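You operate a simulated robot arm through the tools that you are given. There is no shell and no other tool.

You are at the controls of a simulated two-armed robot. One attempt, no reset.

## Task
Stick up the daisy on the pattern card: its four wheels in order, no petal over another.
Fine: stack them hub on hub on the flower board, each petal over a mark; leave the two spare wheels on the table loose, their pads whole.

The check looks at the end state, three seconds after you hand in, the way a careful person would. Anything else that was tipped, shoved, dropped, spilled or broken makes it a failure.

## Robot
Two 7-joint arms with fingered hands on one trunk that stands fixed in place. Base frame: the origin is at the foot of the trunk, x ahead of it, y to its left, z up. Lengths are in mm, angles in degrees, forces in N, time in s.
The left shoulder is at [99, 128, 1086], the right one opposite. Each reaches about 1156 mm from its shoulder. Payload 5 kg a hand.
The TCP of each hand is the grasp point between the finger pads, 37 mm short of the fingertips. In the tool frame z runs along the fingers and y along their closing line. The gripper opens to 124 mm; its body begins 43 mm behind the TCP. The gripper is a hand of 3 fingers: y runs from the thumb to the fingers, the wrist lies at [-21, -116, -203] in the tool frame.
Orientation is told as [roll, pitch, yaw] about the base's x, y, z axes, in that order, counted from this pose: with the fingers straight down and the wrist toward the robot, the tool's x, y and z point along [0, 1, 0], [1, 0, 0] and [0, 0, -1] of the base frame.

## Interface
- The arms move only by the tool apply_moves. It takes "left_deltas", "right_deltas" or both (then of equal length, played together; a hand with none holds still); each is a list of rows, each a list of 6 numbers: the turn, a rotation vector about the base's x, y, z in degrees, then the shift along the base's x, y, z in mm. In form: [[ax, ay, az, x, y, z], ...]. A call has 1 to 20 rows; each row is the pose to reach, as a shift and turn from the pose commanded when the call began. Each row takes 0.2 s and may step no farther than 50 mm and 8.6 degrees from the row before; otherwise, the whole call is refused. Where a pose cannot be reached the arm comes as near as it can. A force on the tool above 40 N (or 10 N above the force at the start of the call, whichever is more), or a blocked arm, ends the call early, and 0.2 s more pass. In this call time passes only in rows, and 0.2 s behind the last. It gives the time, the measured TCP pose, the force on the tool (base axes), the opening and the grip force at its end, in the units of the frame above (readings bear some noise), with the torque about the TCP (base axes, N m) and any sound that the robot's microphone picked up.
- Cameras (640 x 400 px; columns grow to the right, rows downward): "scene" is now at [274, -8.8, 1257.6]; the picture's right is [-0.13, -0.99, 0.00], its down [-0.49, 0.06, -0.87] and it looks along [0.86, -0.11, -0.49] (base axes); focal length 321 px, centre (320, 200). "left" rides on the left gripper at [-72, -104, -154] in its tool frame; the picture's right is [-0.83, -0.26, 0.49], its down [0.51, -0.72, 0.47] and it looks along [0.23, 0.64, 0.73] (tool axes); focal length 243 px, centre (320, 200). "right" rides on the right gripper at [72, -104, -154] in its tool frame; the picture's right is [-0.83, 0.26, -0.49], its down [-0.51, -0.72, 0.47] and it looks along [-0.23, 0.64, 0.73] (tool axes); focal length 243 px, centre (320, 200). There is no depth. A picture from a camera that has moved, and an enlarged one, comes with that camera's place and axes in the base frame and with its lens. The place of the scene camera against the robot may be out by one fixed shift of up to 12 mm in any direction.
- camera(camera): a new picture of that camera. No time passes.
- slide_trunk(by): moves the trunk up (or, below 0, down) by that many mm; the arms and the scene camera ride with it, the base frame stays. It gives what a move gives, with no picture.
- move_fingers(index, middle, thumb_bend, thumb_turn, hand): sets how far each is bent, from 0 (flat) to 1 (curled in); at 0.3 the hand is open as for a grip, at 0.7 the pads meet at the TCP. One left out holds its place. A second passes; each finger stops where it meets its share of the squeeze, and holds until it gets a number again. It is the only way to open and close the hand. It gives what a move gives, with no picture; readings hold the bend of each and the force on the fingers (four entries, about 0 where the hand has none), thumb and palm. thumb_turn goes from beside the hand (0) to across from the fingers (1), as for a grip.
- head_to(pan, tilt): turns the head with the scene camera to pan (to the left, within 80 degrees either way) and tilt (down, from -29 to 69), counted from straight ahead of the robot (the tilt from the chest, where the trunk bows). It gives what a move gives.
- zoom(camera, box): a new picture of the part [left, top, right, bottom] of that camera's present view, enlarged. No time passes.
- finish_job(): hands the job in; it is judged then, once.

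Places have to be worked out from the pictures, the camera data and where the tool is seen. Open the grippers and draw the arms clear of the work before you hand the job in, unless the task says otherwise.

The tools are called after "Emit:" by a JSON object that holds its "method" and its "body". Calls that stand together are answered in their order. apply_moves: Moves the arms, as the interface text tells. Its arguments: {"type":"object","properties":{"left_deltas":{"type":"array"},"right_deltas":{"type":"array"}},"required":[]} The other tools are called the same way: slide_trunk (by) moves the trunk up or down; move_fingers (index, middle, thumb_bend, thumb_turn, hand) moves the fingers one by one; head_to (pan, tilt) turns the head that bears the scene camera; camera (camera) takes a picture; zoom (camera, box) takes an enlarged picture of a part of a camera's view; finish_job () hands the job in.

At the start:

```text
t: 0.0
left_ee_pos: [780.5, 209.2, 1049.2]
left_ee_rot: [0.0, 0.0, 0.0]
left_force: [0.5, -0.1, 0.1]
left_torque: [0.01, 0.01, 0.02]
left_finger_gap: 123.8
left_grip_force: 0.0
left_shape: jaw
left_bend: [0.3, 0.3, 0.3, 0.98]
left_finger forces: [0.1, 0.1, 0.1, 0.0, 0.0, 0.0]
right_ee_pos: [595.1, -330.6, 1086.6]
right_ee_rot: [0.0, 0.0, 0.0]
right_force: [-0.2, -0.1, 0.1]
right_torque: [0.03, -0.03, -0.02]
right_finger_gap: 123.7
right_grip_force: 0.1
right_shape: jaw
right_bend: [0.3, 0.3, 0.3, 0.98]
right_finger forces: [0.0, 0.1, 0.1, 0.0, 0.0, 0.0]
trunk travel left (down, up): [-275.0, 288.0]
head pan, tilt (commanded): [-7.3, 29.6]
```

scene: 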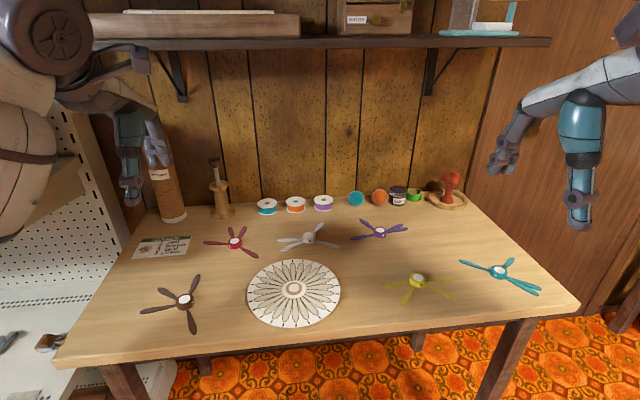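
right: 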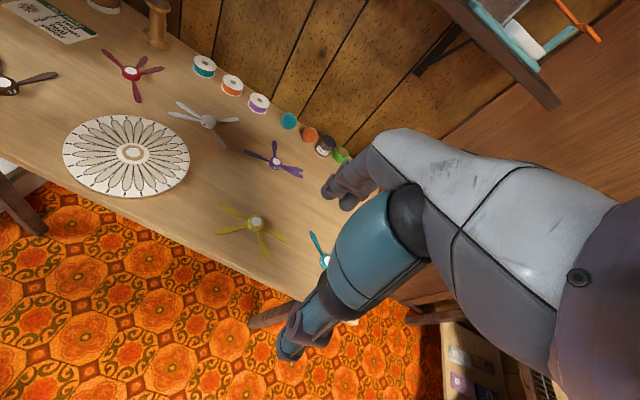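
left: 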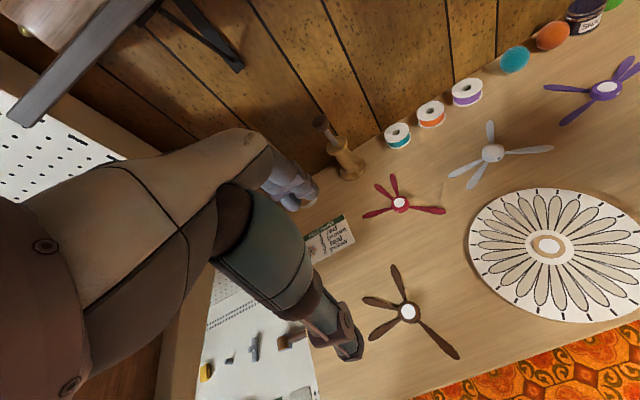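

I see a table with a round flower board, six propeller-like petal wheels and a pattern card at the left. I'll zoom in on the card, the board and the wheels.

Emit:
{"method": "zoom", "body": {"camera": "scene", "box": [120, 220, 220, 282]}}

Emit:
{"method": "zoom", "body": {"camera": "left", "box": [290, 200, 370, 250]}}

Emit:
{"method": "zoom", "body": {"camera": "scene", "box": [230, 240, 358, 320]}}

Emit:
{"method": "zoom", "body": {"camera": "right", "box": [0, 0, 110, 69]}}

```text
6.40 times, centred on (170, 251) of scene
camera zoom: at [274.0, -8.8, 1257.6], right [-0.13, -0.99, 0.0], down [-0.49, 0.06, -0.87], along [0.86, -0.11, -0.49], focal length 2052 px, centre (1280, -126)
```

zoom: 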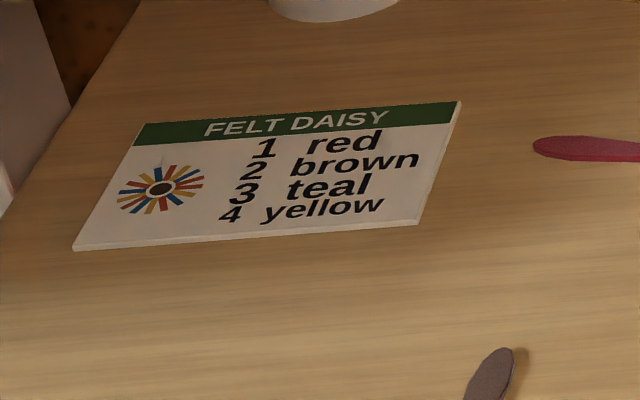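

```text
8.00 times, centred on (330, 225) of left
camera zoom: at [676.8, 135.7, 1203.4], right [-0.26, -0.83, -0.49], down [-0.72, 0.51, -0.47], along [0.64, 0.23, -0.73], focal length 1941 px, centre (240, 0)
```

zoom: 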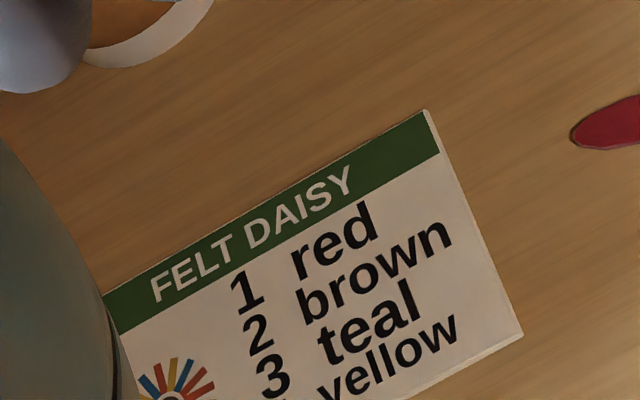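

```text
5.00 times, centred on (294, 280) of scene
camera zoom: at [274.0, -8.8, 1257.6], right [-0.13, -0.99, 0.0], down [-0.49, 0.06, -0.87], along [0.86, -0.11, -0.49], focal length 1603 px, centre (450, -200)
```

zoom: 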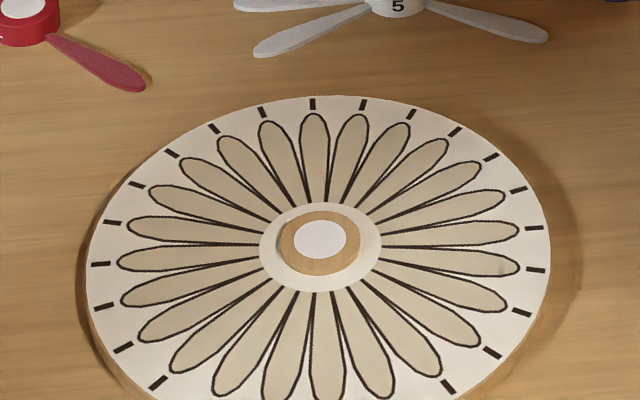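

```text
5.80 times, centred on (55, 34) of right
camera zoom: at [492.2, -259.5, 1238.2], right [0.26, -0.83, 0.49], down [-0.72, -0.51, -0.47], along [0.64, -0.23, -0.73], focal length 1406 px, centre (1856, 1159)
```

zoom: 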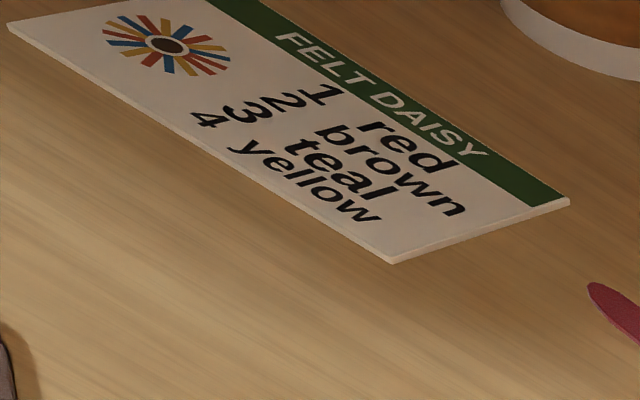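

The order is red, brown, teal, yellow; white and purple look to be the spares. Now I'll zoom in on each wheel to measure petal angles.

Emit:
{"method": "zoom", "body": {"camera": "left", "box": [350, 165, 462, 235]}}

Emit:
{"method": "zoom", "body": {"camera": "left", "box": [350, 260, 478, 340]}}

Emit:
{"method": "zoom", "body": {"camera": "right", "box": [200, 190, 328, 270]}}

Emit:
{"method": "zoom", "body": {"camera": "scene", "box": [448, 240, 560, 310]}}

Emit:
{"method": "zoom", "body": {"camera": "left", "box": [448, 180, 640, 300]}}

Emit:
{"method": "zoom", "body": {"camera": "right", "box": [50, 105, 210, 205]}}

Emit:
{"method": "zoom", "body": {"camera": "scene", "box": [192, 215, 272, 265]}}

Emit:
{"method": "zoom", "body": {"camera": "scene", "box": [365, 255, 477, 325]}}

```text
5.71 times, centred on (406, 200) of left
camera zoom: at [676.8, 135.7, 1203.4], right [-0.26, -0.83, -0.49], down [-0.72, 0.51, -0.47], along [0.64, 0.23, -0.73], focal length 1386 px, centre (-171, 200)
```

zoom: 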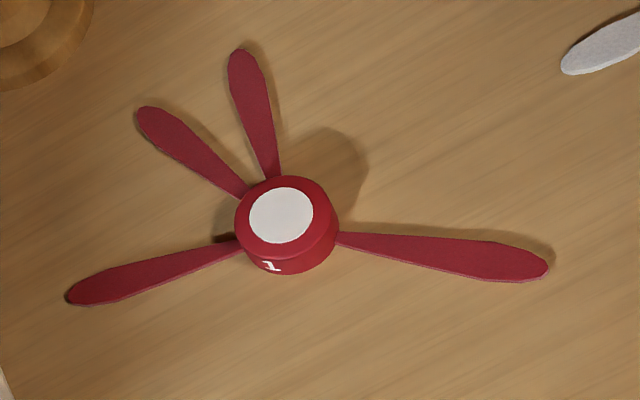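

```text
5.00 times, centred on (414, 300) of left
camera zoom: at [676.8, 135.7, 1203.4], right [-0.26, -0.83, -0.49], down [-0.72, 0.51, -0.47], along [0.64, 0.23, -0.73], focal length 1213 px, centre (-150, -300)
```

zoom: 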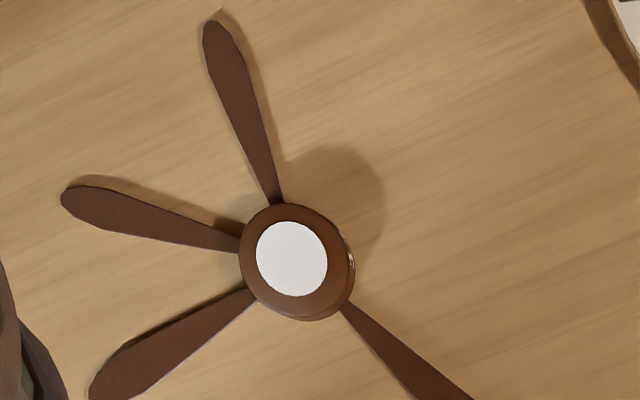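

```text
5.00 times, centred on (264, 230) of right
camera zoom: at [492.2, -259.5, 1238.2], right [0.26, -0.83, 0.49], down [-0.72, -0.51, -0.47], along [0.64, -0.23, -0.73], focal length 1213 px, centre (600, 50)
```

zoom: 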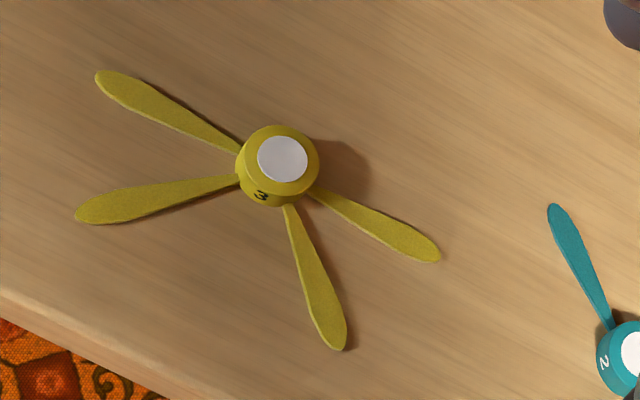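

```text
5.71 times, centred on (504, 275) of scene
camera zoom: at [274.0, -8.8, 1257.6], right [-0.13, -0.99, 0.0], down [-0.49, 0.06, -0.87], along [0.86, -0.11, -0.49], focal length 1832 px, centre (-731, -229)
```

zoom: 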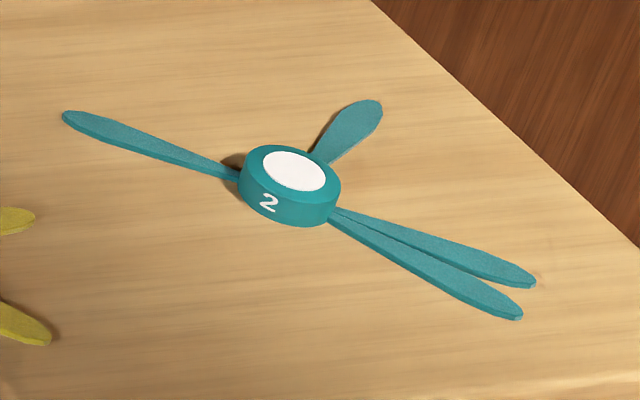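

```text
3.33 times, centred on (544, 240) of left
camera zoom: at [676.8, 135.7, 1203.4], right [-0.26, -0.83, -0.49], down [-0.72, 0.51, -0.47], along [0.64, 0.23, -0.73], focal length 809 px, centre (-427, 67)
```

zoom: 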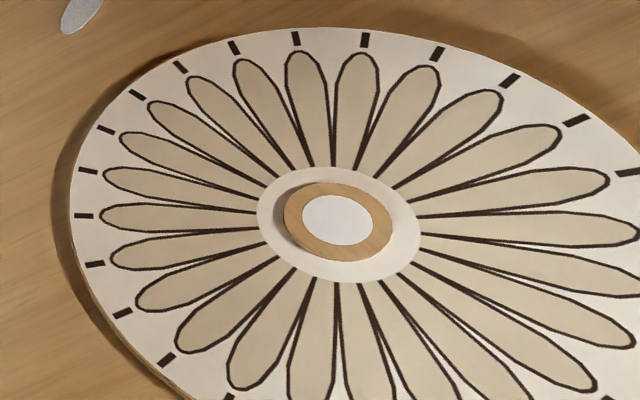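

```text
4.00 times, centred on (130, 155) of right
camera zoom: at [492.2, -259.5, 1238.2], right [0.26, -0.83, 0.49], down [-0.72, -0.51, -0.47], along [0.64, -0.23, -0.73], focal length 970 px, centre (1080, 380)
```

zoom: 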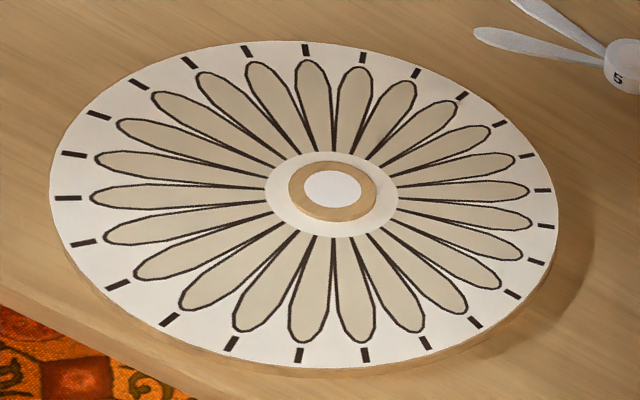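

```text
8.00 times, centred on (232, 240) of scene
camera zoom: at [274.0, -8.8, 1257.6], right [-0.13, -0.99, 0.0], down [-0.49, 0.06, -0.87], along [0.86, -0.11, -0.49], focal length 2564 px, centre (1024, -120)
```

zoom: 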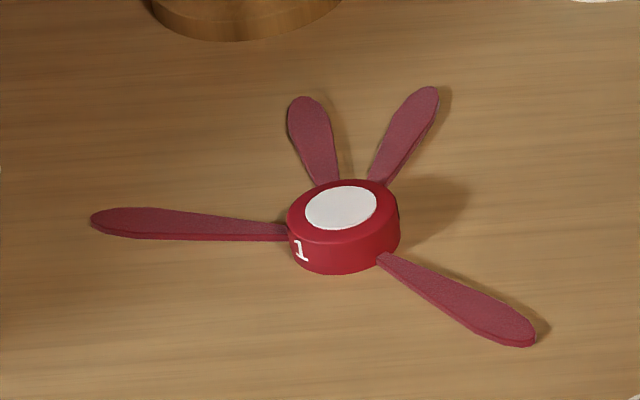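

```text
5.71 times, centred on (421, 290) of scene
camera zoom: at [274.0, -8.8, 1257.6], right [-0.13, -0.99, 0.0], down [-0.49, 0.06, -0.87], along [0.86, -0.11, -0.49], focal length 1832 px, centre (-257, -314)
```

zoom: 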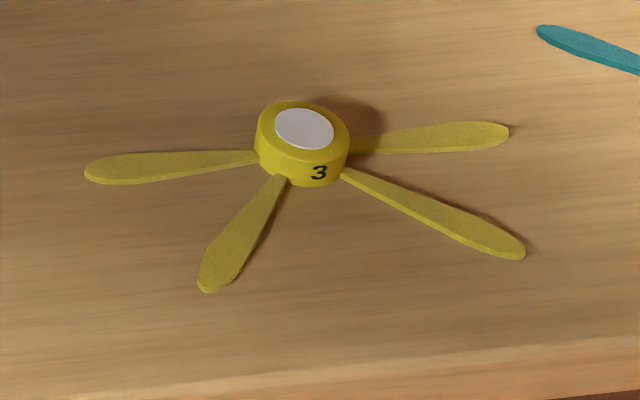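

Ticks at the rim count to 24, so 15° slots; hub numbers differ from the card order, so I follow the card. I'll take more zooms so I can triangulate table height and petal angles.

Emit:
{"method": "zoom", "body": {"camera": "right", "box": [90, 40, 186, 100]}}

Emit:
{"method": "zoom", "body": {"camera": "right", "box": [0, 50, 80, 100]}}

Emit:
{"method": "zoom", "body": {"camera": "scene", "box": [128, 265, 240, 335]}}

Emit:
{"method": "zoom", "body": {"camera": "left", "box": [350, 290, 478, 370]}}

Emit:
{"method": "zoom", "body": {"camera": "scene", "box": [260, 210, 420, 310]}}

Emit:
{"method": "zoom", "body": {"camera": "scene", "box": [230, 250, 358, 330]}}

Emit:
{"method": "zoom", "body": {"camera": "left", "box": [430, 100, 640, 231]}}

```text
6.67 times, centred on (138, 70) of right
camera zoom: at [492.2, -259.5, 1238.2], right [0.26, -0.83, 0.49], down [-0.72, -0.51, -0.47], along [0.64, -0.23, -0.73], focal length 1618 px, centre (1533, 1067)
```

zoom: 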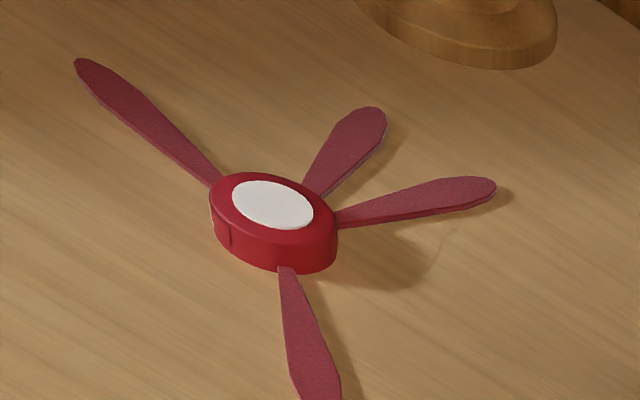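

```text
8.00 times, centred on (40, 75) of right
camera zoom: at [492.2, -259.5, 1238.2], right [0.26, -0.83, 0.49], down [-0.72, -0.51, -0.47], along [0.64, -0.23, -0.73], focal length 1941 px, centre (2560, 1200)
```

zoom: 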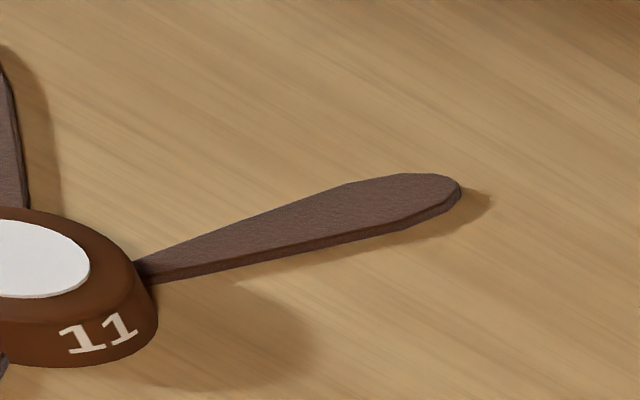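

```text
5.71 times, centred on (184, 300) of scene
camera zoom: at [274.0, -8.8, 1257.6], right [-0.13, -0.99, 0.0], down [-0.49, 0.06, -0.87], along [0.86, -0.11, -0.49], focal length 1832 px, centre (1097, -371)
```

zoom: 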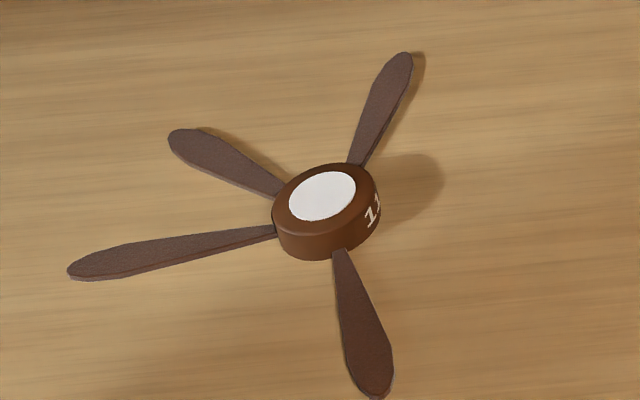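

```text
5.00 times, centred on (414, 330) of left
camera zoom: at [676.8, 135.7, 1203.4], right [-0.26, -0.83, -0.49], down [-0.72, 0.51, -0.47], along [0.64, 0.23, -0.73], focal length 1213 px, centre (-150, -450)
```

zoom: 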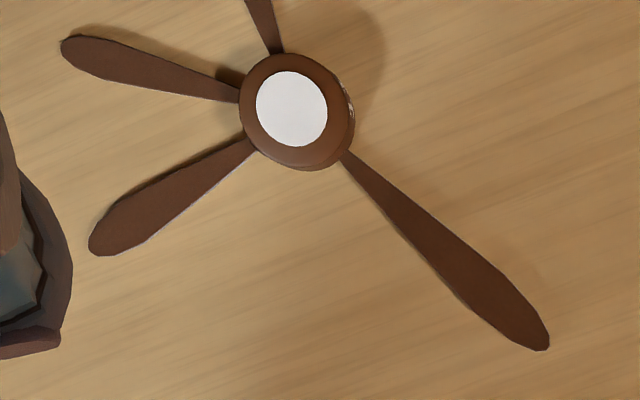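

```text
4.00 times, centred on (340, 260) of scene
camera zoom: at [274.0, -8.8, 1257.6], right [-0.13, -0.99, 0.0], down [-0.49, 0.06, -0.87], along [0.86, -0.11, -0.49], focal length 1282 px, centre (240, -40)
```

zoom: 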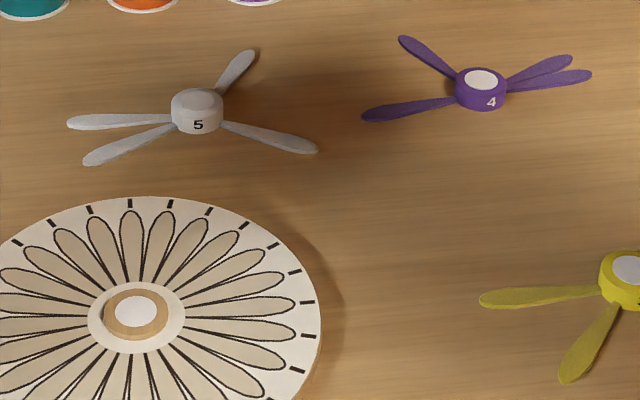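

```text
5.00 times, centred on (294, 290) of scene
camera zoom: at [274.0, -8.8, 1257.6], right [-0.13, -0.99, 0.0], down [-0.49, 0.06, -0.87], along [0.86, -0.11, -0.49], focal length 1603 px, centre (450, -250)
```

zoom: 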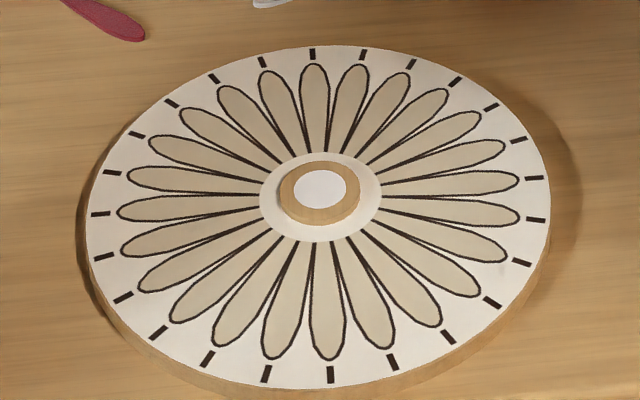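

```text
3.05 times, centred on (535, 166) of left
camera zoom: at [676.8, 135.7, 1203.4], right [-0.26, -0.83, -0.49], down [-0.72, 0.51, -0.47], along [0.64, 0.23, -0.73], focal length 739 px, centre (-335, 305)
```

zoom: 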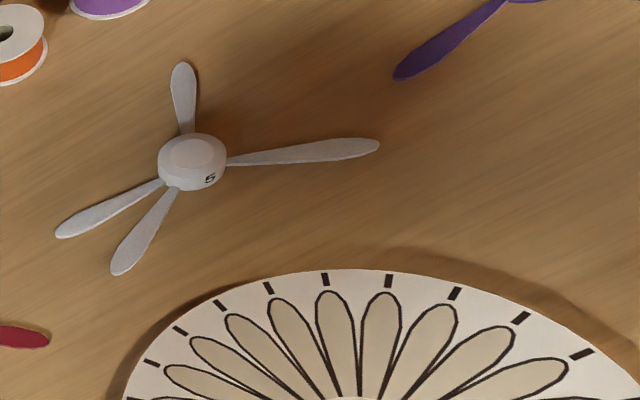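

Red petals come out at slots {0,2,6,16}, brown {0,4,7,14}, teal {0,7,18,19} and yellow {0,3,9,12} of 24. Next I look at the hands' shape and check the board's ticks more closely.

Emit:
{"method": "zoom", "body": {"camera": "scene", "box": [460, 80, 640, 240]}}

Emit:
{"method": "zoom", "body": {"camera": "scene", "box": [60, 60, 200, 220]}}

Emit:
{"method": "zoom", "body": {"camera": "right", "box": [260, 140, 480, 400]}}

Emit:
{"method": "zoom", "body": {"camera": "scene", "box": [300, 255, 348, 330]}}

Emit:
{"method": "zoom", "body": {"camera": "right", "box": [60, 150, 200, 200]}}

```text
2.50 times, centred on (550, 160) of scene
camera zoom: at [274.0, -8.8, 1257.6], right [-0.13, -0.99, 0.0], down [-0.49, 0.06, -0.87], along [0.86, -0.11, -0.49], focal length 801 px, centre (-255, 300)
```

zoom: 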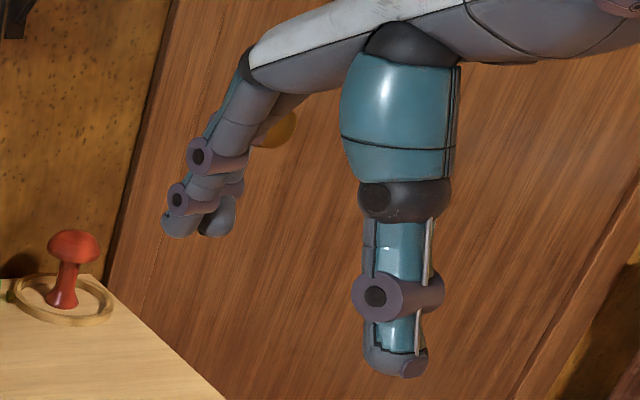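

```text
2.50 times, centred on (130, 140) of scene
camera zoom: at [274.0, -8.8, 1257.6], right [-0.13, -0.99, 0.0], down [-0.49, 0.06, -0.87], along [0.86, -0.11, -0.49], focal length 801 px, centre (795, 350)
```

zoom: 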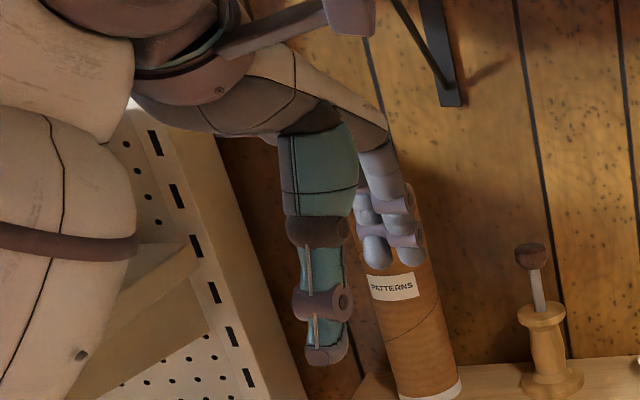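

```text
1.54 times, centred on (370, 270) of right
camera zoom: at [492.2, -259.5, 1238.2], right [0.26, -0.83, 0.49], down [-0.72, -0.51, -0.47], along [0.64, -0.23, -0.73], focal length 373 px, centre (243, 92)
```

zoom: 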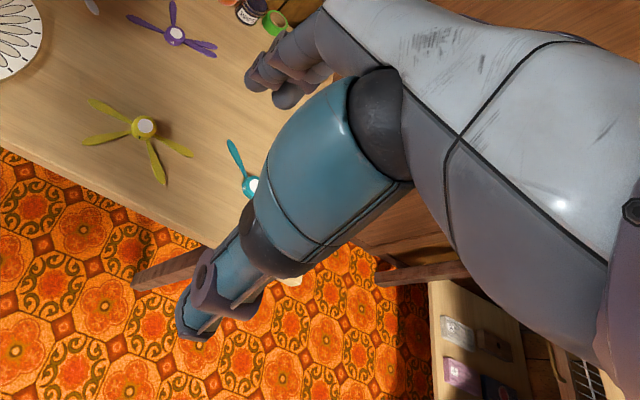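

```text
5.33 times, centred on (324, 292) of scene
camera zoom: at [274.0, -8.8, 1257.6], right [-0.13, -0.99, 0.0], down [-0.49, 0.06, -0.87], along [0.86, -0.11, -0.49], focal length 1710 px, centre (299, -293)
```

zoom: 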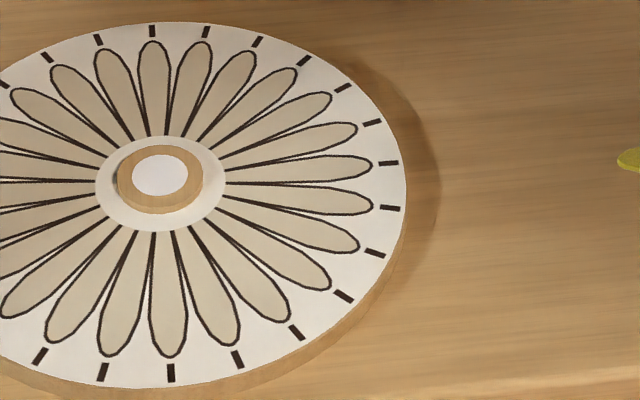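

```text
4.57 times, centred on (130, 175) of right
camera zoom: at [492.2, -259.5, 1238.2], right [0.26, -0.83, 0.49], down [-0.72, -0.51, -0.47], along [0.64, -0.23, -0.73], focal length 1109 px, centre (1189, 314)
```

zoom: 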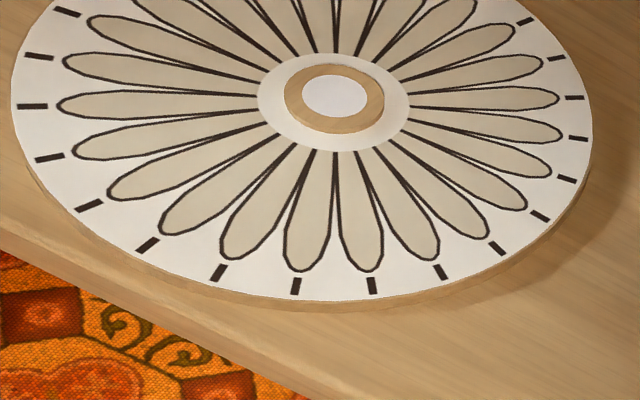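

All 24 ticks are present, so any slot is a mark. I'll test how the left fingers close in the air, watching the tips.

Emit:
{"method": "move_fingers", "body": {"hand": "left", "index": 0.58, "middle": 0.58, "thumb_bend": 0.58, "thumb_turn": 1.0}}

Emit:
{"method": "head_to", "body": {"pan": 20, "tilt": 20}}

Emit:
{"method": "camera", "body": {"camera": "scene"}}

Emit:
{"method": "camera", "body": {"camera": "left"}}

```text
t: 1.0
left_ee_pos: [780.7, 208.6, 1050.0]
left_ee_rot: [0.0, -0.1, -0.1]
left_force: [-0.5, -0.7, 0.0]
left_torque: [-0.02, -0.02, -0.01]
left_finger_gap: 46.3
left_grip_force: 0.1
left_shape: fingers
left_bend: [0.57, 0.57, 0.57, 1.0]
left_finger forces: [0.1, 0.0, 0.0, 0.1, 0.0, 0.0]
right_ee_pos: [596.3, -330.5, 1086.9]
right_ee_rot: [0.1, 0.0, 0.0]
right_force: [-0.2, 0.1, 0.2]
right_torque: [-0.01, 0.01, 0.0]
right_finger_gap: 123.6
right_grip_force: 0.0
right_shape: jaw
right_bend: [0.3, 0.3, 0.3, 0.98]
right_finger forces: [0.0, 0.0, 0.0, 0.1, 0.0, 0.0]
trunk travel left (down, up): [-275.0, 288.0]
head pan, tilt (commanded): [-7.3, 29.6]
```

```text
t: 1.9
left_ee_pos: [781.9, 208.9, 1050.0]
left_ee_rot: [-0.1, 0.0, 0.0]
left_force: [0.9, 1.0, -0.5]
left_torque: [0.01, -0.01, 0.01]
left_finger_gap: 46.6
left_grip_force: 0.0
left_shape: fingers
left_bend: [0.57, 0.57, 0.57, 1.0]
left_finger forces: [0.1, 0.0, 0.1, 0.0, 0.0, 0.0]
right_ee_pos: [596.0, -330.6, 1085.4]
right_ee_rot: [0.1, 0.1, -0.1]
right_force: [-0.1, 0.0, -0.1]
right_torque: [-0.03, -0.01, -0.01]
right_finger_gap: 123.6
right_grip_force: 0.1
right_shape: jaw
right_bend: [0.3, 0.3, 0.3, 0.98]
right_finger forces: [0.0, 0.0, 0.0, 0.0, 0.0, 0.0]
trunk travel left (down, up): [-275.0, 288.0]
head pan, tilt (commanded): [20.0, 20.0]
```

```text
taken
camera scene: at [271.7, 34.5, 1273.0], right [0.34, -0.94, 0.0], down [-0.32, -0.12, -0.94], along [0.88, 0.32, -0.34], focal length 321 px, centre (320, 200)
```

scene: 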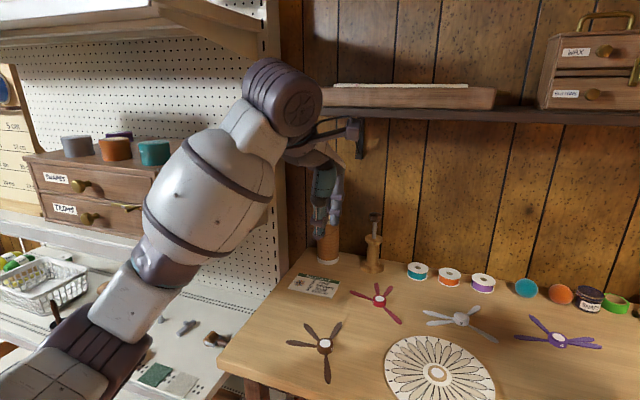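

```text
taken
camera left: at [676.8, 135.8, 1203.4], right [-0.26, -0.83, -0.49], down [-0.72, 0.51, -0.47], along [0.64, 0.23, -0.73], focal length 243 px, centre (320, 200)
```

left: 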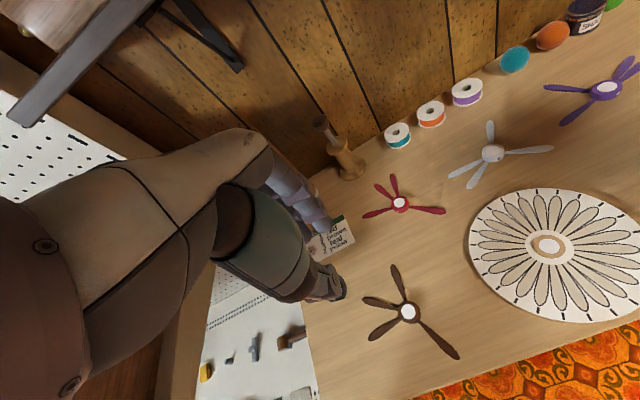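

I want a side view of the closed fingers, so I turn the left hand -60° about z while moving it toward the middle of the scene view, well above the table.

Emit:
{"method": "apply_moves", "body": {"left_deltas": [[0, 0, -8, -8, -12, -5], [0, 0, -16, -16, -24, -10], [0, 0, -24, -24, -36, -15], [0, 0, -32, -32, -48, -20], [0, 0, -40, -40, -60, -25], [0, 0, -48, -48, -72, -30], [0, 0, -56, -56, -84, -35], [0, 0, -64, -64, -96, -40], [0, 0, -72, -72, -108, -45], [0, 0, -80, -80, -120, -50]]}}

Emit:
{"method": "head_to", "body": {"pan": 5, "tilt": 28}}

Emit:
{"method": "camera", "body": {"camera": "scene"}}

Emit:
{"method": "camera", "body": {"camera": "left"}}

```text
t: 4.1
left_ee_pos: [702.2, 90.0, 1001.0]
left_ee_rot: [0.1, 0.0, -80.1]
left_force: [-0.1, -0.5, 0.0]
left_torque: [0.03, -0.02, 0.03]
left_finger_gap: 46.3
left_grip_force: 0.1
left_shape: fingers
left_bend: [0.57, 0.57, 0.57, 1.0]
left_finger forces: [0.0, 0.0, 0.0, 0.0, 0.1, 0.0]
right_ee_pos: [595.5, -331.7, 1086.6]
right_ee_rot: [-0.1, -0.1, 0.0]
right_force: [0.0, 0.3, -0.8]
right_torque: [0.02, -0.02, -0.01]
right_finger_gap: 123.7
right_grip_force: 0.1
right_shape: jaw
right_bend: [0.3, 0.3, 0.3, 0.98]
right_finger forces: [0.0, 0.0, 0.1, 0.1, 0.0, 0.0]
trunk travel left (down, up): [-275.0, 288.0]
head pan, tilt (commanded): [20.0, 20.0]
```

```text
t: 4.9
left_ee_pos: [701.9, 89.6, 1000.1]
left_ee_rot: [0.0, 0.0, -79.9]
left_force: [-0.2, 0.3, 0.0]
left_torque: [-0.01, 0.02, -0.04]
left_finger_gap: 46.3
left_grip_force: 0.1
left_shape: fingers
left_bend: [0.57, 0.57, 0.57, 1.0]
left_finger forces: [0.0, 0.0, 0.0, 0.0, 0.0, 0.0]
right_ee_pos: [596.0, -331.4, 1087.4]
right_ee_rot: [0.0, 0.0, 0.1]
right_force: [-0.2, -0.3, 0.9]
right_torque: [0.0, 0.03, -0.02]
right_finger_gap: 123.4
right_grip_force: 0.0
right_shape: jaw
right_bend: [0.3, 0.3, 0.3, 0.98]
right_finger forces: [0.1, 0.0, 0.0, 0.0, 0.0, 0.0]
trunk travel left (down, up): [-275.0, 288.0]
head pan, tilt (commanded): [5.0, 28.0]
```

```text
taken
camera scene: at [274.9, 10.7, 1260.1], right [0.09, -1.0, 0.0], down [-0.47, -0.04, -0.88], along [0.88, 0.08, -0.47], focal length 321 px, centre (320, 200)
```

scene: 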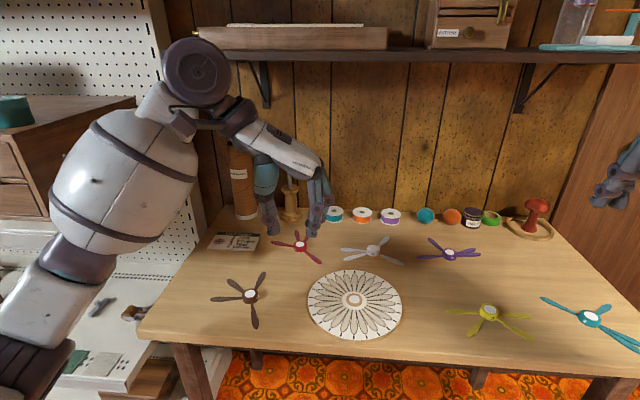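

```text
taken
camera left: at [612.5, 179.9, 1154.3], right [-0.86, 0.11, -0.49], down [0.37, 0.8, -0.47], along [0.34, -0.59, -0.73], focal length 243 px, centre (320, 200)
```

left: 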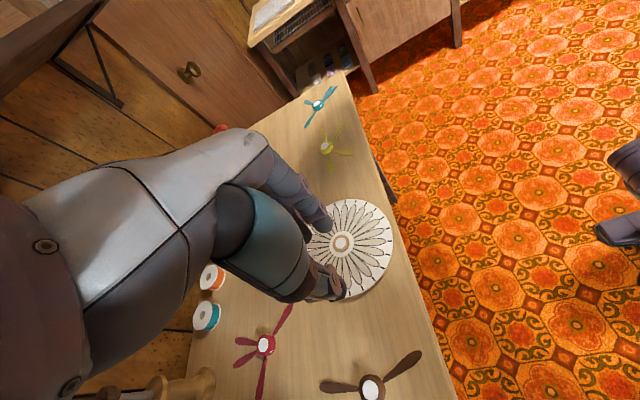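

Now I have a side view of the left hand; zoom in on it.

Emit:
{"method": "zoom", "body": {"camera": "scene", "box": [220, 140, 356, 245]}}

Emit:
{"method": "zoom", "body": {"camera": "left", "box": [240, 140, 400, 320]}}

```text
3.81 times, centred on (288, 192) of scene
camera zoom: at [274.9, 10.7, 1260.1], right [0.09, -1.0, 0.0], down [-0.47, -0.04, -0.88], along [0.88, 0.08, -0.47], focal length 1221 px, centre (442, 229)
```

zoom: 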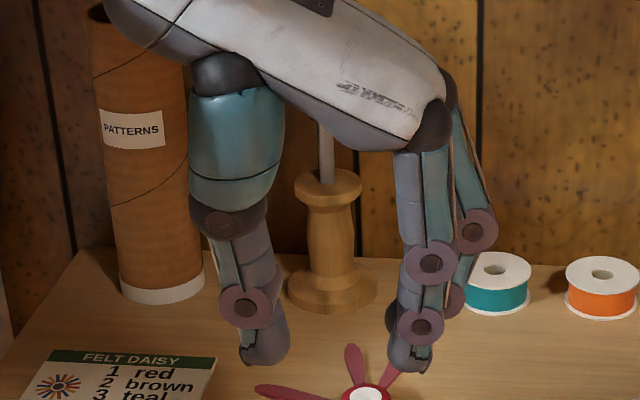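

```text
2.22 times, centred on (320, 230) of left
camera zoom: at [612.5, 179.9, 1154.3], right [-0.86, 0.11, -0.49], down [0.37, 0.8, -0.47], along [0.34, -0.59, -0.73], focal length 539 px, centre (320, 133)
```

zoom: 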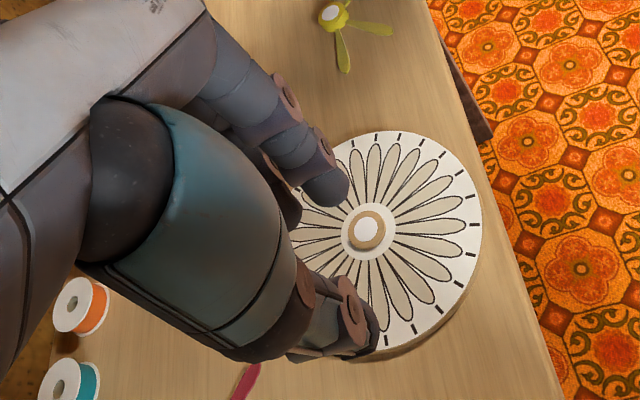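

At bend 0.57 the fingers are nearly parallel and point straight down, with tips about 37 mm below the TCP, and the three-finger pinch should center a ~35 mm hub. I'll open a little, move above the red wheel (estimated hub at about [944, 119], top at z≈765), and look from closer up.

Emit:
{"method": "move_fingers", "body": {"hand": "left", "index": 0.48, "middle": 0.48, "thumb_bend": 0.48}}

Emit:
{"method": "apply_moves", "body": {"left_deltas": [[0, 0, 1, 35, 4, 0], [0, 0, 2, 70, 8, -5], [0, 0, 3, 105, 12, -20], [0, 0, 4, 140, 16, -40], [0, 0, 5, 175, 21, -60], [0, 0, 6, 210, 25, -80], [0, 0, 6, 242, 29, -100]]}}

Emit:
{"method": "camera", "body": {"camera": "left"}}

Emit:
{"method": "camera", "body": {"camera": "scene"}}

```text
t: 5.9
left_ee_pos: [702.6, 91.2, 1000.7]
left_ee_rot: [0.0, 0.0, -80.0]
left_force: [0.4, -0.9, -0.2]
left_torque: [0.02, 0.01, 0.01]
left_finger_gap: 72.9
left_grip_force: 0.1
left_shape: fingers
left_bend: [0.48, 0.48, 0.48, 1.0]
left_finger forces: [0.1, 0.0, 0.0, 0.0, 0.0, 0.0]
right_ee_pos: [596.0, -331.0, 1087.7]
right_ee_rot: [0.1, 0.0, 0.0]
right_force: [-0.2, 1.1, -0.2]
right_torque: [-0.01, -0.01, 0.01]
right_finger_gap: 123.6
right_grip_force: 0.1
right_shape: jaw
right_bend: [0.3, 0.3, 0.3, 0.98]
right_finger forces: [0.0, 0.1, 0.0, 0.0, 0.1, 0.0]
trunk travel left (down, up): [-275.0, 288.0]
head pan, tilt (commanded): [5.0, 28.0]
```

```text
t: 7.5
left_ee_pos: [943.8, 114.1, 897.7]
left_ee_rot: [-0.1, 0.0, -74.0]
left_force: [0.2, 0.2, -0.1]
left_torque: [0.0, -0.01, -0.01]
left_finger_gap: 73.1
left_grip_force: 0.1
left_shape: fingers
left_bend: [0.48, 0.48, 0.48, 1.0]
left_finger forces: [0.1, 0.1, 0.0, 0.1, 0.0, 0.1]
right_ee_pos: [597.6, -330.7, 1086.7]
right_ee_rot: [0.0, 0.1, 0.0]
right_force: [-0.3, -0.1, -0.2]
right_torque: [0.03, 0.0, 0.01]
right_finger_gap: 123.5
right_grip_force: 0.1
right_shape: jaw
right_bend: [0.3, 0.3, 0.3, 0.98]
right_finger forces: [0.0, 0.0, 0.0, 0.0, 0.0, 0.0]
trunk travel left (down, up): [-275.0, 288.0]
head pan, tilt (commanded): [5.0, 28.0]
```

```text
taken
camera left: at [846.6, 193.2, 1050.9], right [-0.87, 0.02, -0.49], down [0.29, 0.83, -0.47], along [0.4, -0.55, -0.73], focal length 243 px, centre (320, 200)
```

left: 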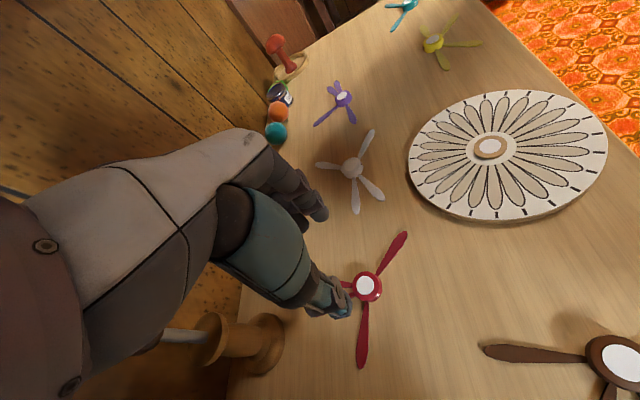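

```text
taken
camera scene: at [275.9, 10.5, 1259.9], right [0.09, -1.0, 0.0], down [-0.47, -0.04, -0.88], along [0.88, 0.08, -0.47], focal length 321 px, centre (320, 200)
```

scene: 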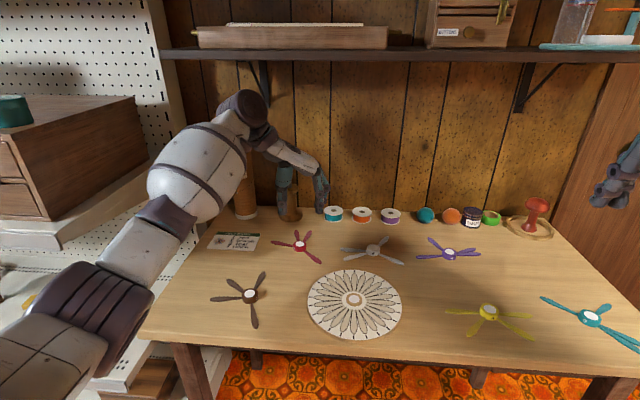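

The hand is above the red wheel with the spindle well behind. I'll let the arm settle (null move) to check the pose offset and zoom in on the red wheel.

Emit:
{"method": "apply_moves", "body": {"left_deltas": [[0, 0, 0, 0, 0, 0], [0, 0, 0, 0, 0, 0]]}}

Emit:
{"method": "zoom", "body": {"camera": "left", "box": [300, 220, 428, 380]}}

Emit:
{"method": "zoom", "body": {"camera": "left", "box": [440, 110, 540, 185]}}

Emit:
{"method": "zoom", "body": {"camera": "scene", "box": [250, 210, 350, 270]}}

```text
t: 8.1
left_ee_pos: [944.4, 114.3, 897.5]
left_ee_rot: [0.1, 0.0, -74.0]
left_force: [-0.3, 0.9, 0.3]
left_torque: [0.0, 0.01, -0.01]
left_finger_gap: 73.1
left_grip_force: 0.1
left_shape: fingers
left_bend: [0.48, 0.48, 0.48, 1.0]
left_finger forces: [0.0, 0.0, 0.0, 0.1, 0.0, 0.0]
right_ee_pos: [595.6, -330.5, 1087.0]
right_ee_rot: [0.0, 0.0, 0.0]
right_force: [0.5, 1.0, -0.1]
right_torque: [-0.02, 0.0, -0.01]
right_finger_gap: 123.5
right_grip_force: 0.0
right_shape: jaw
right_bend: [0.3, 0.3, 0.3, 0.98]
right_finger forces: [0.0, 0.0, 0.1, 0.0, 0.1, 0.0]
trunk travel left (down, up): [-275.0, 288.0]
head pan, tilt (commanded): [5.0, 28.0]
```

```text
2.50 times, centred on (364, 300) of left
camera zoom: at [845.6, 193.1, 1051.8], right [-0.87, 0.02, -0.49], down [0.29, 0.83, -0.47], along [0.4, -0.55, -0.73], focal length 606 px, centre (210, -50)
```

zoom: 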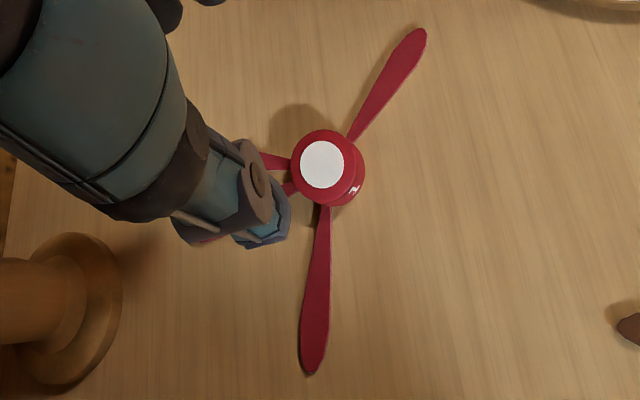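

```text
5.33 times, centred on (490, 148) of left
camera zoom: at [845.6, 193.1, 1051.8], right [-0.87, 0.02, -0.49], down [0.29, 0.83, -0.47], along [0.4, -0.55, -0.73], focal length 1294 px, centre (-587, 480)
```

zoom: 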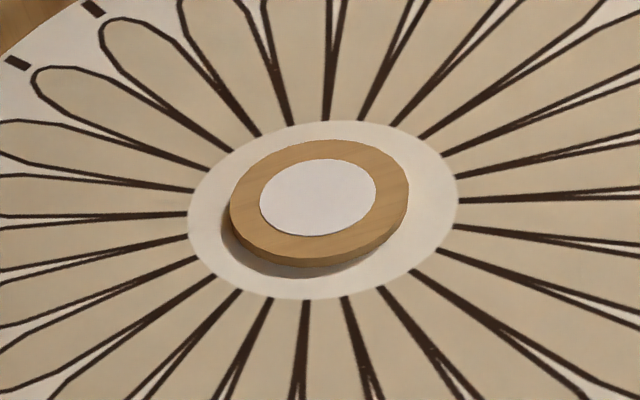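

```text
6.40 times, centred on (300, 240) of scene
camera zoom: at [274.9, 10.7, 1260.1], right [0.09, -1.0, 0.0], down [-0.47, -0.04, -0.88], along [0.88, 0.08, -0.47], focal length 2052 px, centre (448, -56)
```

zoom: 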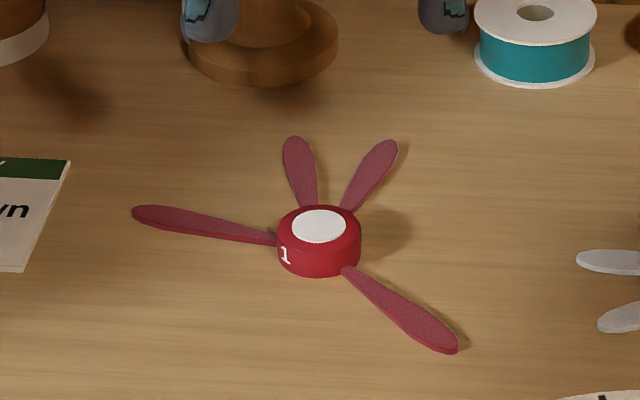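

The hub center triangulates consistently to [944.3, 119.2], top z≈765. I'll correct y by +5 mm and descend to TCP z≈808, keeping tips above hub top level, then check.

Emit:
{"method": "apply_moves", "body": {"left_deltas": [[0, 0, 0, 0, 3, -20], [0, 0, 0, 0, 5, -40], [0, 0, 0, 0, 5, -60], [0, 0, 0, 0, 5, -75], [0, 0, 0, 0, 5, -88], [0, 0, 0, 0, 5, -88]]}}

Emit:
{"method": "camera", "body": {"camera": "left"}}

Emit:
{"method": "zoom", "body": {"camera": "scene", "box": [250, 200, 350, 270]}}

```text
t: 9.5
left_ee_pos: [943.1, 121.4, 810.5]
left_ee_rot: [0.0, 0.0, -74.0]
left_force: [-0.4, 0.2, -0.1]
left_torque: [0.02, 0.06, 0.01]
left_finger_gap: 73.3
left_grip_force: 0.1
left_shape: fingers
left_bend: [0.48, 0.48, 0.48, 1.0]
left_finger forces: [0.1, 0.1, 0.1, 0.0, 0.0, 0.1]
right_ee_pos: [595.9, -331.5, 1087.6]
right_ee_rot: [0.1, 0.0, 0.0]
right_force: [0.5, 0.3, -0.4]
right_torque: [0.01, -0.01, 0.0]
right_finger_gap: 123.7
right_grip_force: 0.1
right_shape: jaw
right_bend: [0.3, 0.3, 0.3, 0.98]
right_finger forces: [0.0, 0.0, 0.0, 0.1, 0.0, 0.1]
trunk travel left (down, up): [-275.0, 288.0]
head pan, tilt (commanded): [5.0, 28.0]
```

```text
taken
camera left: at [844.5, 201.3, 964.5], right [-0.87, 0.02, -0.49], down [0.29, 0.83, -0.47], along [0.4, -0.55, -0.73], focal length 243 px, centre (320, 200)
```

left: 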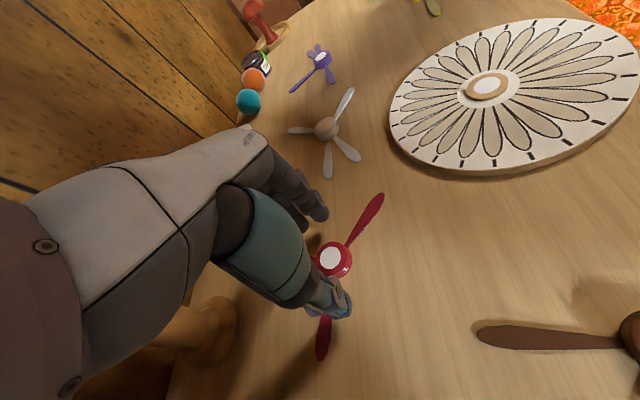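

```text
5.71 times, centred on (300, 235) of scene
camera zoom: at [274.8, 10.7, 1260.1], right [0.09, -1.0, 0.0], down [-0.47, -0.04, -0.88], along [0.88, 0.08, -0.47], focal length 1832 px, centre (434, 0)
```

zoom: 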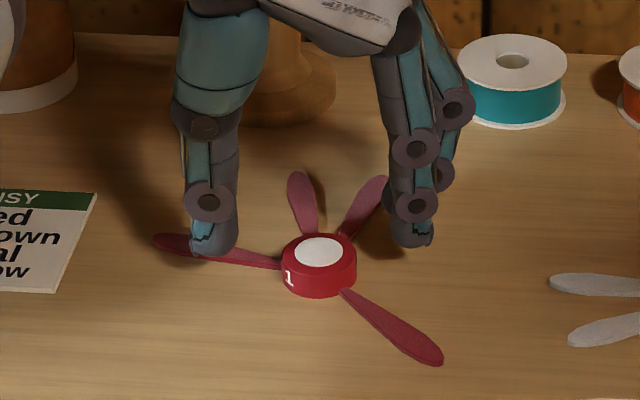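

TCP reads [943, 121.4, 810.5]; red hub again comes out at [944.5, 119.5]. I'll correct x/y and lower in small steps to z≈798.

Emit:
{"method": "apply_moves", "body": {"left_deltas": [[0, 0, 0, 1.3, -2, -4], [0, 0, 0, 1.3, -2, -8], [0, 0, 0, 1.3, -2, -12], [0, 0, 0, 1.3, -2, -12]]}}

Emit:
{"method": "zoom", "body": {"camera": "scene", "box": [260, 215, 330, 265]}}

Emit:
{"method": "zoom", "body": {"camera": "left", "box": [260, 190, 400, 360]}}

```text
t: 10.5
left_ee_pos: [944.3, 120.8, 800.4]
left_ee_rot: [0.0, 0.0, -74.0]
left_force: [-0.2, 0.5, -0.7]
left_torque: [0.0, 0.03, 0.0]
left_finger_gap: 73.1
left_grip_force: 0.0
left_shape: fingers
left_bend: [0.48, 0.48, 0.48, 1.0]
left_finger forces: [0.1, 0.0, 0.0, 0.1, 0.1, 0.0]
right_ee_pos: [596.1, -330.0, 1087.8]
right_ee_rot: [0.0, 0.0, 0.0]
right_force: [0.6, -0.7, -0.2]
right_torque: [0.02, 0.0, -0.03]
right_finger_gap: 123.6
right_grip_force: 0.1
right_shape: jaw
right_bend: [0.3, 0.3, 0.3, 0.98]
right_finger forces: [0.1, 0.0, 0.1, 0.0, 0.0, 0.0]
trunk travel left (down, up): [-275.0, 288.0]
head pan, tilt (commanded): [5.0, 28.0]
```

```text
8.00 times, centred on (295, 240) of scene
camera zoom: at [274.9, 10.7, 1260.1], right [0.09, -1.0, 0.0], down [-0.47, -0.04, -0.88], along [0.88, 0.08, -0.47], focal length 2564 px, centre (520, -120)
```

zoom: 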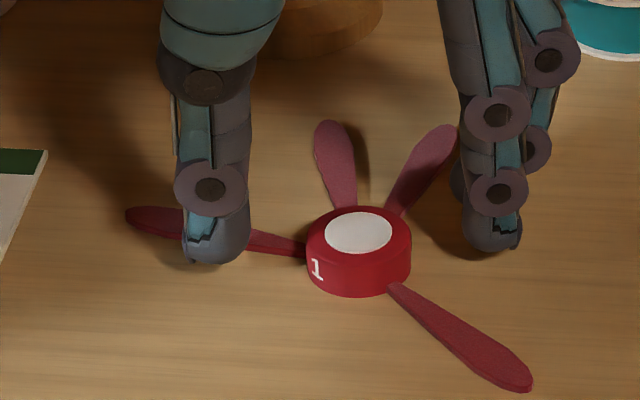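

```text
2.35 times, centred on (330, 275) of left
camera zoom: at [846.1, 200.5, 954.0], right [-0.87, 0.02, -0.49], down [0.29, 0.83, -0.47], along [0.4, -0.55, -0.73], focal length 571 px, centre (296, 24)
```

zoom: 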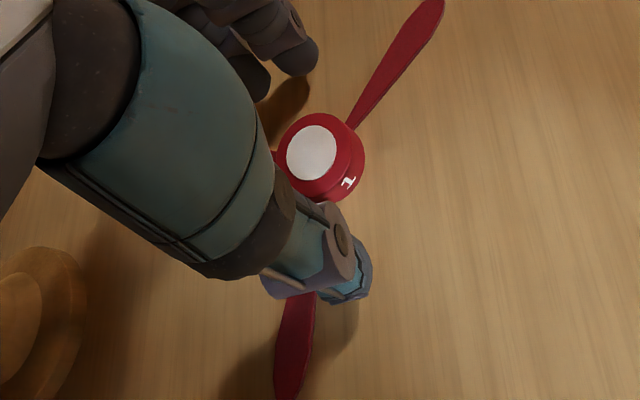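

Fingertips are around z≈762, with about 10 mm of hub exposed above the petals. Turning +2° puts all three fingers in petal gaps, so I'll do that, center, and lower about 7 mm more.

Emit:
{"method": "apply_moves", "body": {"left_deltas": [[0, 0, 1, 0.2, -1.3, -2], [0, 0, 2, 0.2, -1.3, -4], [0, 0, 2, 0.2, -1.3, -6], [0, 0, 2, 0.2, -1.3, -7.5], [0, 0, 2, 0.2, -1.3, -7.5]]}}

Emit:
{"method": "zoom", "body": {"camera": "scene", "box": [260, 215, 330, 265]}}

Emit:
{"method": "zoom", "body": {"camera": "left", "box": [260, 190, 400, 360]}}

```text
t: 11.7
left_ee_pos: [944.1, 118.8, 792.8]
left_ee_rot: [0.1, 0.0, -71.9]
left_force: [1.2, 0.3, 4.5]
left_torque: [-0.2, -0.15, 0.06]
left_finger_gap: 73.4
left_grip_force: 2.4
left_shape: fingers
left_bend: [0.48, 0.48, 0.48, 1.0]
left_finger forces: [0.0, 5.0, 0.0, 0.0, 0.0, 0.0]
right_ee_pos: [595.7, -330.8, 1087.3]
right_ee_rot: [0.0, 0.0, 0.0]
right_force: [-0.2, -1.0, 0.3]
right_torque: [0.0, 0.01, -0.03]
right_finger_gap: 123.7
right_grip_force: 0.1
right_shape: jaw
right_bend: [0.3, 0.3, 0.3, 0.98]
right_finger forces: [0.1, 0.0, 0.1, 0.0, 0.0, 0.0]
trunk travel left (down, up): [-275.0, 288.0]
head pan, tilt (commanded): [5.0, 28.0]
```

```text
8.00 times, centred on (295, 240) of scene
camera zoom: at [274.5, 10.6, 1260.3], right [0.09, -1.0, 0.0], down [-0.47, -0.04, -0.88], along [0.88, 0.08, -0.47], focal length 2564 px, centre (520, -120)
```

zoom: 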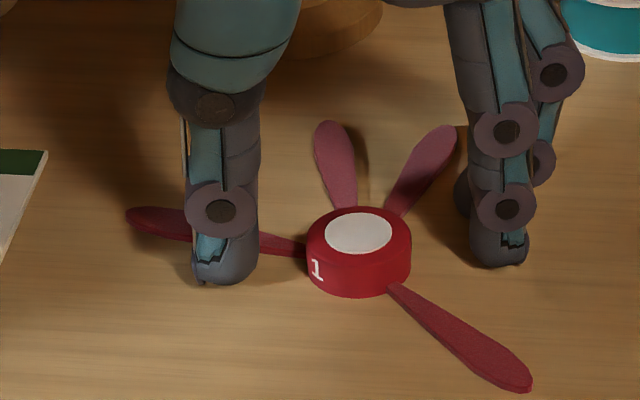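

```text
2.35 times, centred on (330, 275) of left
camera zoom: at [843.6, 194.8, 946.7], right [-0.87, -0.01, -0.49], down [0.26, 0.84, -0.47], along [0.42, -0.54, -0.73], focal length 571 px, centre (296, 24)
```

zoom: 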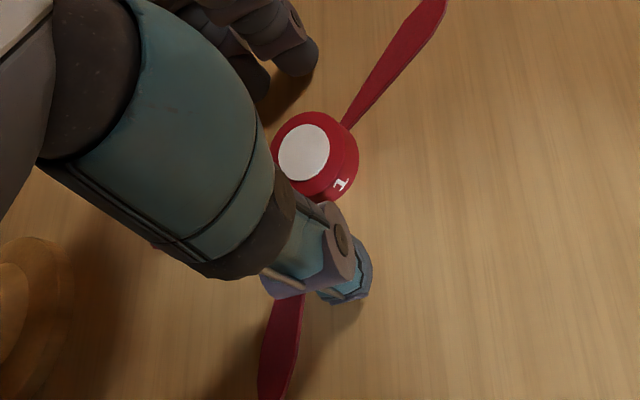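

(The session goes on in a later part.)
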